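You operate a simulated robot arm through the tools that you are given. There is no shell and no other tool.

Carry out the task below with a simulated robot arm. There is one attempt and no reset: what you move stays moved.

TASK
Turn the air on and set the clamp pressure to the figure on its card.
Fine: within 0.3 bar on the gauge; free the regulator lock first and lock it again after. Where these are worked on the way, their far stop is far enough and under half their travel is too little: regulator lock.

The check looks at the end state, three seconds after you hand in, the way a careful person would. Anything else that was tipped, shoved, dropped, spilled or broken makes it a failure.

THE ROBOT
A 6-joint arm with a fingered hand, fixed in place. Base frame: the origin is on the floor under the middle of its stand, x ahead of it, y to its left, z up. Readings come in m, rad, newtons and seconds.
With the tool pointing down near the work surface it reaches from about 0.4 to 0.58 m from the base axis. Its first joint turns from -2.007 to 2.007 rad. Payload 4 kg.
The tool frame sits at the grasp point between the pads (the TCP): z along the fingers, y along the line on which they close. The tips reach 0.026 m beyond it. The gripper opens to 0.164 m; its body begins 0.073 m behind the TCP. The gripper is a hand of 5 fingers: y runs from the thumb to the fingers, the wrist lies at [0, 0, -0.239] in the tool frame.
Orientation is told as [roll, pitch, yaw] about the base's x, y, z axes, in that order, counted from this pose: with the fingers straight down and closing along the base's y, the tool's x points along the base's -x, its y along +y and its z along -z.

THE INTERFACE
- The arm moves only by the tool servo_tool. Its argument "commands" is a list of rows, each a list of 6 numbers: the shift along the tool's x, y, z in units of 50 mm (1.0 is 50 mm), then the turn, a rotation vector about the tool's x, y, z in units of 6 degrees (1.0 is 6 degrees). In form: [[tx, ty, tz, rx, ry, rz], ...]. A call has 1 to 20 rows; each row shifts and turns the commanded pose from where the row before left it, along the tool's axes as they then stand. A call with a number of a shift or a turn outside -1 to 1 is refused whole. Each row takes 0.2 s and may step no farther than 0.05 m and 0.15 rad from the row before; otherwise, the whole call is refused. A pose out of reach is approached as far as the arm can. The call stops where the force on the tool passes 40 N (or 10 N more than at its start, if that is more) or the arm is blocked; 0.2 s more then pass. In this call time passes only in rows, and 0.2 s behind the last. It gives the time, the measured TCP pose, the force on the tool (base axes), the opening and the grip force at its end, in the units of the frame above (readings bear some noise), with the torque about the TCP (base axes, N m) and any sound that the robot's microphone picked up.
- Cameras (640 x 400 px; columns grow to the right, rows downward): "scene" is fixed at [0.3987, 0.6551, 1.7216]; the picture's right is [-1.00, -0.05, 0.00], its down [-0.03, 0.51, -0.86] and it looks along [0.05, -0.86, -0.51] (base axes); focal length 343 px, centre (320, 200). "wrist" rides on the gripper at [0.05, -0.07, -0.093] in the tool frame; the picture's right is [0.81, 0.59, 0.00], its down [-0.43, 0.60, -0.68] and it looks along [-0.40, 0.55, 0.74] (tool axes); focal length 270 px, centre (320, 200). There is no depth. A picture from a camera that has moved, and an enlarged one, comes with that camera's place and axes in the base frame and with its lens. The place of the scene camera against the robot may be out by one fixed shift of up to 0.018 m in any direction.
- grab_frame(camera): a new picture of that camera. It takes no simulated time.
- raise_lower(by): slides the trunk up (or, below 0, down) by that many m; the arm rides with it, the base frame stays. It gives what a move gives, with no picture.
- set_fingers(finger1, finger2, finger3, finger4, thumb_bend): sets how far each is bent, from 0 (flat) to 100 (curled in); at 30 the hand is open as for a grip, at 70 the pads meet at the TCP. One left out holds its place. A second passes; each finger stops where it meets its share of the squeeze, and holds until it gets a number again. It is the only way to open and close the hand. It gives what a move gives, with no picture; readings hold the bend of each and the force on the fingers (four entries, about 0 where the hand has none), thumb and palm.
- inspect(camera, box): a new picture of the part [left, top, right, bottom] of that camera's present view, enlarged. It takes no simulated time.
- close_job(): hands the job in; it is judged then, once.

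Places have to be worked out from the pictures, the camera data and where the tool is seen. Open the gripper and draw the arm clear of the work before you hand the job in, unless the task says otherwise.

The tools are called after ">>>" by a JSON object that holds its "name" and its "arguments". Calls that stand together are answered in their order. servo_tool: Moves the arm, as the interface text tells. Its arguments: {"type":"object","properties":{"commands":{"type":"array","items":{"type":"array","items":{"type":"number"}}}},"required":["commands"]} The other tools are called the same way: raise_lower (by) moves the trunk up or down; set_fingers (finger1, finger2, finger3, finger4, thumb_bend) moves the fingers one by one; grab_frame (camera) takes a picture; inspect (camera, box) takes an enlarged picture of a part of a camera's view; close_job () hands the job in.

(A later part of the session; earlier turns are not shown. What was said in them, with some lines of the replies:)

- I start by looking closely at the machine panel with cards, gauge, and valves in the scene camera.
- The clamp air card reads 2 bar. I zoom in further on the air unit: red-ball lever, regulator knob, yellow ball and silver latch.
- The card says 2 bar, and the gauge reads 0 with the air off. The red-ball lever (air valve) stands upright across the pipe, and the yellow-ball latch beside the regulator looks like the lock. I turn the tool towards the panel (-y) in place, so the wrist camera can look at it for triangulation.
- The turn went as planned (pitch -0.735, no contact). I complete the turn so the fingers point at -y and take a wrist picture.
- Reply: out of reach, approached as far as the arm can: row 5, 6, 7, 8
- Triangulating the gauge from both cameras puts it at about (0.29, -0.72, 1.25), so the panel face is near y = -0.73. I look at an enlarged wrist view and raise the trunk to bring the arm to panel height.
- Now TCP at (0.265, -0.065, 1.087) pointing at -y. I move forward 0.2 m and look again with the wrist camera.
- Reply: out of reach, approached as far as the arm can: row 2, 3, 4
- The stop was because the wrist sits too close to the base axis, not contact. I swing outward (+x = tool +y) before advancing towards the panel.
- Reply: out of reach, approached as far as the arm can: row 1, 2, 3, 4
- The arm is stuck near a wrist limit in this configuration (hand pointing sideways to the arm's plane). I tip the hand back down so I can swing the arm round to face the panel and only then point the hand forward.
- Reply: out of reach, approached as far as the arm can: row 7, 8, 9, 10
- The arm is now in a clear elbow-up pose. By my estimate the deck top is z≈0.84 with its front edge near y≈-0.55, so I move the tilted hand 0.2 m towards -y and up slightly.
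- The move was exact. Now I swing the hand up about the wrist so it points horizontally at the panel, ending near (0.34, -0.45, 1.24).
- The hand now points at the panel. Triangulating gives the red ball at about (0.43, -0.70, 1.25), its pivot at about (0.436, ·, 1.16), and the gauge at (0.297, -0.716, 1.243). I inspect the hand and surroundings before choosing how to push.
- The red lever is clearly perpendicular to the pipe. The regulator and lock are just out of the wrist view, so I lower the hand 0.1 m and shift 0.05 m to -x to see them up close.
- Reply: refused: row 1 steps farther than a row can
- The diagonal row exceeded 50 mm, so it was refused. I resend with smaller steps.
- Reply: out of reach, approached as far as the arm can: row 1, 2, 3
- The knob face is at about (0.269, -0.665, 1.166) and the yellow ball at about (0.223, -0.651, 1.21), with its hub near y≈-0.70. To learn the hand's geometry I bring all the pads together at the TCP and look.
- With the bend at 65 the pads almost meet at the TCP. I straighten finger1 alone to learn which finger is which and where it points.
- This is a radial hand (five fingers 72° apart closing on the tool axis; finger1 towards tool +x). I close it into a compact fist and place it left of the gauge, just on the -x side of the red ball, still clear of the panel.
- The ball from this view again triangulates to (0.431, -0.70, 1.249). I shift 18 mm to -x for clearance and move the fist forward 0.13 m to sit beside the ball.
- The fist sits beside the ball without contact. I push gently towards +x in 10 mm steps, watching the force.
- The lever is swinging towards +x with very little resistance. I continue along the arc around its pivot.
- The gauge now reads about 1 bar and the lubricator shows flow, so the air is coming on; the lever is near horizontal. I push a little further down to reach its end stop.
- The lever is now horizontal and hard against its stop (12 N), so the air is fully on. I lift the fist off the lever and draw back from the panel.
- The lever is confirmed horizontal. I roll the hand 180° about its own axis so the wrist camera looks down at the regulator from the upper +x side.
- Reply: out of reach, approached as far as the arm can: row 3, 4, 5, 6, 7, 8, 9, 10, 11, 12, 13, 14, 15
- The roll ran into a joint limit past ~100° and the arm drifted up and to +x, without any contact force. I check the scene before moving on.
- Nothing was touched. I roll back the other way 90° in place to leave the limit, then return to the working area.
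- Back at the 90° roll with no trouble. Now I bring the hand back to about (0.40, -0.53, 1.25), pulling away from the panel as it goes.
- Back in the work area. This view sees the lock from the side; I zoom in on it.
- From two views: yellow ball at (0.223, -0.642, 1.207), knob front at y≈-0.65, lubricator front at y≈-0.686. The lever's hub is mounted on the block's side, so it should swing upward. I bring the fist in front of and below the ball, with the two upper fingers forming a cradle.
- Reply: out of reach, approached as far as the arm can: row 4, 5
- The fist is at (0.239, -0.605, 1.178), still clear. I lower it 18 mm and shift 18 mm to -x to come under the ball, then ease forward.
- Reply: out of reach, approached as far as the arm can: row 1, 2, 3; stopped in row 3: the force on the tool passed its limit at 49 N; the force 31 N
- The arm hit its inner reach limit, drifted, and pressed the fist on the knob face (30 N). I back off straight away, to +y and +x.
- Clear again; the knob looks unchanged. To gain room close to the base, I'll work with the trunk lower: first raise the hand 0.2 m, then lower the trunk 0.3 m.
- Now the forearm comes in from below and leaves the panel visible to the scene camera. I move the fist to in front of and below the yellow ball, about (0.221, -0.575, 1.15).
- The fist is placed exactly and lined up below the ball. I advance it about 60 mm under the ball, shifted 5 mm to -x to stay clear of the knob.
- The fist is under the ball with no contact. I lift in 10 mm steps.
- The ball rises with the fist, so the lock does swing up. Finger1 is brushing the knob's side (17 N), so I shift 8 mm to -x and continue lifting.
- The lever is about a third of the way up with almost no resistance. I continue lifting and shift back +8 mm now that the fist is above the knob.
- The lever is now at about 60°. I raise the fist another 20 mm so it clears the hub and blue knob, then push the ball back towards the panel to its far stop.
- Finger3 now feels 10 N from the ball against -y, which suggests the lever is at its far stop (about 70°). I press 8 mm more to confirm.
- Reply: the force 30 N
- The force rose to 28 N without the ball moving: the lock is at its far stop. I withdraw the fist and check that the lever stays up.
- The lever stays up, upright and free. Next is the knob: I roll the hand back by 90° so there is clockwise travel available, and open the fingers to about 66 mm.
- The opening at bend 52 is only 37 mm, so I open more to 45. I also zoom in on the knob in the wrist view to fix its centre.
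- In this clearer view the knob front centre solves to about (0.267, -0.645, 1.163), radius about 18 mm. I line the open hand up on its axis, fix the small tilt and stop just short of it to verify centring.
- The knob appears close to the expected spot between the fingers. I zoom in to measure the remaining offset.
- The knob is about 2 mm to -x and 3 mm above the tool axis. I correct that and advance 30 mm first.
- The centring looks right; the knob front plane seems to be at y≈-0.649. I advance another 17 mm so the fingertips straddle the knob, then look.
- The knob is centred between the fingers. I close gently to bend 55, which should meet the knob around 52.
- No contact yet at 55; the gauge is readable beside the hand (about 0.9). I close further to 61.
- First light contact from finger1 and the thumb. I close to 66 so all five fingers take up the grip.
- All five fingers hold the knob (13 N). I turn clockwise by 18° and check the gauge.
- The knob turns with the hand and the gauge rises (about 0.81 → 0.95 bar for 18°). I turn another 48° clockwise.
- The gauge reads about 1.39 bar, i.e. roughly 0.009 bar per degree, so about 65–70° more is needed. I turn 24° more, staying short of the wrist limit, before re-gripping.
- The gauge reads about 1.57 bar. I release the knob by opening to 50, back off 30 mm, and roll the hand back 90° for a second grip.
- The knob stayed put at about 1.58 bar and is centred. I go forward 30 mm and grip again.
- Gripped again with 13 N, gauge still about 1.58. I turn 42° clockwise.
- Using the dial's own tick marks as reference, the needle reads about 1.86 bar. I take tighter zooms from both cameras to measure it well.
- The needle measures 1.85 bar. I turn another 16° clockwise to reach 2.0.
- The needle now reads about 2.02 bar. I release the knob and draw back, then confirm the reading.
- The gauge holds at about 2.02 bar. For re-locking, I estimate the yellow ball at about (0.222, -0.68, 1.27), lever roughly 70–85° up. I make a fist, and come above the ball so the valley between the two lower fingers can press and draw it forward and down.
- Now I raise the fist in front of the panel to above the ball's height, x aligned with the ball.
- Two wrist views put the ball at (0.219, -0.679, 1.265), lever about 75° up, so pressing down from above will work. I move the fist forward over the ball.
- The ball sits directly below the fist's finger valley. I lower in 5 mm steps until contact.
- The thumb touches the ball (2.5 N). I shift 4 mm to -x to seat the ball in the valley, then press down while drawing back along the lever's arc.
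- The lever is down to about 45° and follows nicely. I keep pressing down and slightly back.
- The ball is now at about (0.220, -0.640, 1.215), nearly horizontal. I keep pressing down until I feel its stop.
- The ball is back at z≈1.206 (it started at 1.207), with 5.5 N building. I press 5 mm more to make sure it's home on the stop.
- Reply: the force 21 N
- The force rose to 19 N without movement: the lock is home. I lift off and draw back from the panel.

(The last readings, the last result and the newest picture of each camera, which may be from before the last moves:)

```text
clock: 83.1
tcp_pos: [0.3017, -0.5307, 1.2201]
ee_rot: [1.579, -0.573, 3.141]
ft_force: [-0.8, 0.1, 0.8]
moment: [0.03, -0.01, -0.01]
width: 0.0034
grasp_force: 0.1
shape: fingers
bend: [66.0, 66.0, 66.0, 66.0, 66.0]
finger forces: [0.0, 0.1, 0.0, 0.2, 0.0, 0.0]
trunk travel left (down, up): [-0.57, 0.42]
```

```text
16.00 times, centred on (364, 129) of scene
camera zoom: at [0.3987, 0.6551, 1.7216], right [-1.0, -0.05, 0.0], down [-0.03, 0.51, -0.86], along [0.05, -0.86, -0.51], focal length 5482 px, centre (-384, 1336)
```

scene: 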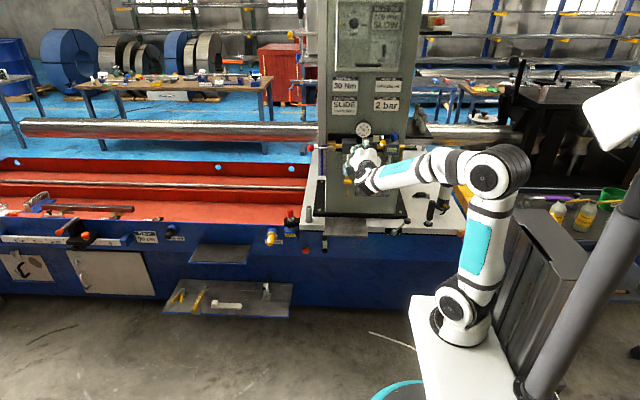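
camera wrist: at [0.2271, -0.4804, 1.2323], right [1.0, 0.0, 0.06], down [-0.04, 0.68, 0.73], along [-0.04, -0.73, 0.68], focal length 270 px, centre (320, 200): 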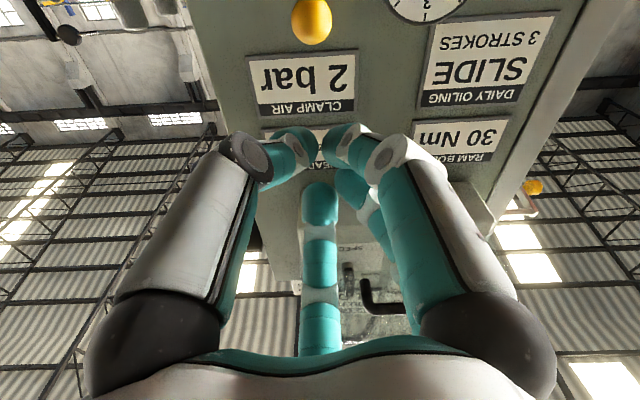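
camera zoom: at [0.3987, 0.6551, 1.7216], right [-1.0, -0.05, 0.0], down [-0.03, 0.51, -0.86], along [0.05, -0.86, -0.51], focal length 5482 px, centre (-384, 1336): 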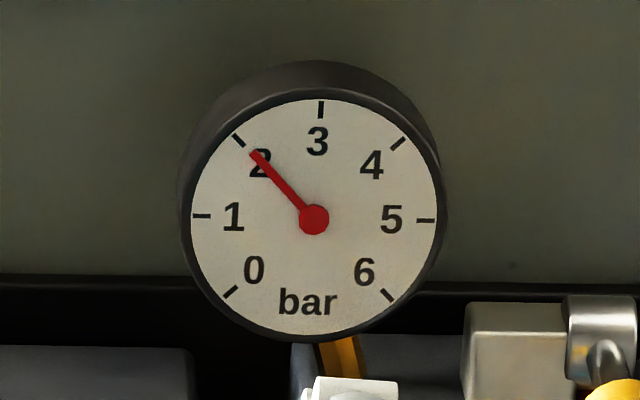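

The lock is exactly where it started, and the gauge reads about 2.02 bar. I withdraw further and open the hand.

>>> {"name": "servo_tool", "arguments": {"commands": [[0.45, 0.29, -0.75, 0, 0, 0], [0.45, 0.29, -0.75, 0, 0, 0], [0.45, 0.29, -0.75, 0, 0, 0]]}}

>>> {"name": "set_fingers", "arguments": {"finger1": 30, "finger2": 30, "finger3": 30, "finger4": 30, "thumb_bend": 30}}

>>> {"name": "grab_frame", "arguments": {"camera": "scene"}}

>>> {"name": "inspect", "arguments": {"camera": "scene", "box": [300, 105, 420, 195]}}

>>> {"name": "inspect", "arguments": {"camera": "scene", "box": [353, 120, 375, 138]}}

```text
clock: 83.9
tcp_pos: [0.3818, -0.4172, 1.218]
ee_rot: [1.58, -0.573, 3.14]
ft_force: [0.7, 1.0, -0.4]
moment: [-0.03, 0.0, -0.02]
width: 0.0032
grasp_force: 0.0
shape: fingers
bend: [66.0, 66.0, 66.0, 66.0, 66.0]
finger forces: [0.1, 0.0, 0.0, 0.0, 0.1, 0.1]
trunk travel left (down, up): [-0.57, 0.42]
```

```text
clock: 84.9
tcp_pos: [0.3826, -0.4177, 1.2204]
ee_rot: [1.578, -0.573, 3.142]
ft_force: [-0.1, -0.6, -0.2]
moment: [0.01, 0.0, 0.02]
width: 0.0901
grasp_force: 0.0
shape: fingers
bend: [30.0, 30.0, 30.0, 30.0, 30.0]
finger forces: [0.0, 0.1, 0.0, 0.0, 0.0, 0.0]
trunk travel left (down, up): [-0.57, 0.42]
```

```text
taken
```

scene: 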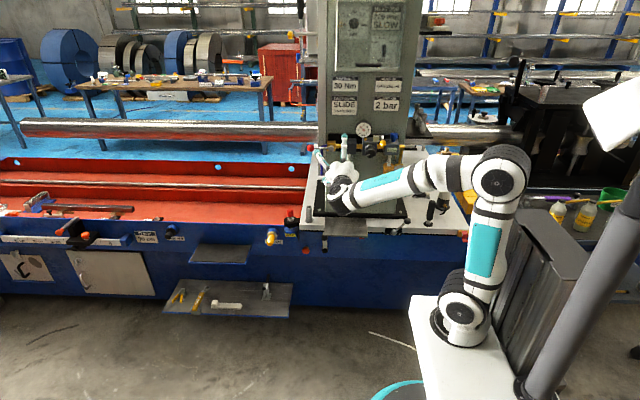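

```text
4.44 times, centred on (360, 150) of scene
camera zoom: at [0.3987, 0.6551, 1.7216], right [-1.0, -0.05, 0.0], down [-0.03, 0.51, -0.86], along [0.05, -0.86, -0.51], focal length 1523 px, centre (142, 422)
```

zoom: 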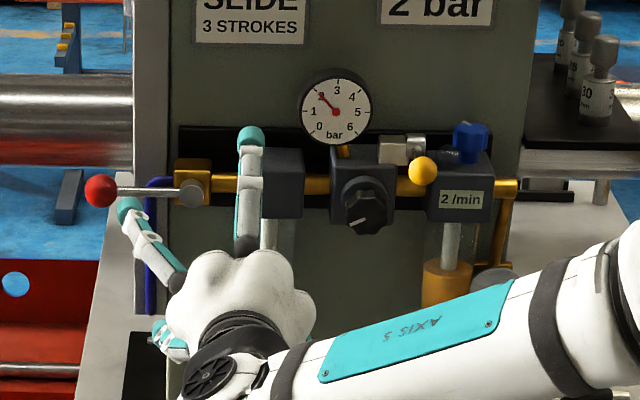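

```text
16.00 times, centred on (364, 129) of scene
camera zoom: at [0.3987, 0.6551, 1.7216], right [-1.0, -0.05, 0.0], down [-0.03, 0.51, -0.86], along [0.05, -0.86, -0.51], focal length 5482 px, centre (-384, 1336)
```

zoom: 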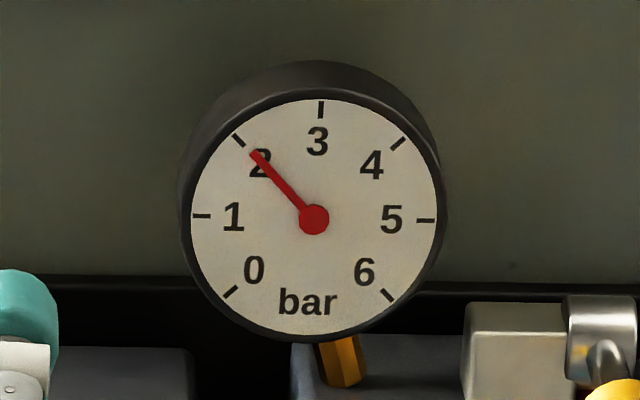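

Everything looks right: lever horizontal, lock down, gauge at 2.0, nothing else disturbed. I draw the hand a little further back before handing in.

>>> {"name": "servo_tool", "arguments": {"commands": [[0.4, 0.26, -0.6, 0, 0, 0], [0.4, 0.26, -0.6, 0, 0, 0]]}}

>>> {"name": "inspect", "arguments": {"camera": "scene", "box": [300, 105, 420, 195]}}

```text
clock: 85.5
tcp_pos: [0.429, -0.3558, 1.2212]
ee_rot: [1.58, -0.57, 3.141]
ft_force: [0.3, -0.3, -1.1]
moment: [0.01, 0.02, 0.02]
width: 0.0905
grasp_force: 0.0
shape: fingers
bend: [30.0, 30.0, 30.0, 30.0, 30.0]
finger forces: [0.1, 0.1, 0.0, 0.0, 0.0, 0.1]
trunk travel left (down, up): [-0.57, 0.42]
```

```text
4.44 times, centred on (360, 150) of scene
camera zoom: at [0.3987, 0.6551, 1.7216], right [-1.0, -0.05, 0.0], down [-0.03, 0.51, -0.86], along [0.05, -0.86, -0.51], focal length 1523 px, centre (142, 422)
```

zoom: 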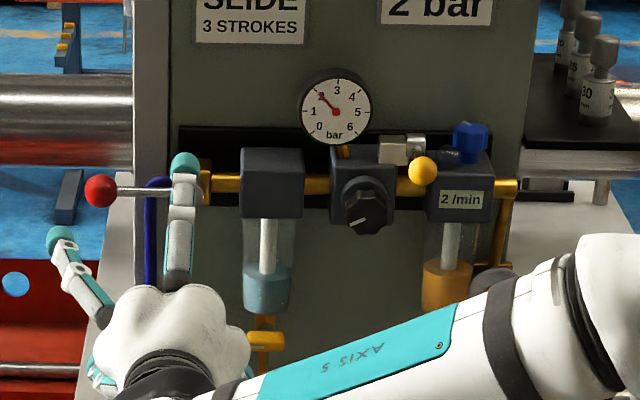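

The hand is open and well clear, about 0.3 m in front of the panel. The air lever is on, the gauge reads 2.0 bar and the regulator lock is back down, so I hand the job in.

>>> {"name": "close_job", "arguments": {}}

```text
The job is handed in.
```

The air is on and the clamp pressure is set to 2 bar, as the card says. I've handed the job in but haven't seen the result of the check.

- **Air valve:** I turned the red-ball lever from upright to horizontal, hard against its stop. The gauge came up to about 0.8 bar.
- **Regulator lock:** I lifted the yellow-ball lever to its far stop before turning the knob. Afterwards I pressed it back down to its stop, and it now sits where it started.
- **Pressure:** I turned the knob clockwise in two grips. The gauge settled at about 2.02 bar and held there after I let go and re-locked.

**Unplanned contacts:** While getting into position, the fist pressed on the front of the regulator knob, peaking at 49 N before the arm stopped. A finger later brushed the knob's side at about 17 N. The gauge reading did not change either time.

**Arm drift:** The arm also drifted up and to one side once when the wrist reached a joint limit, without touching anything. The pictures after that showed nothing else moved or damaged. The hand is open and about 0.3 m clear of the panel.
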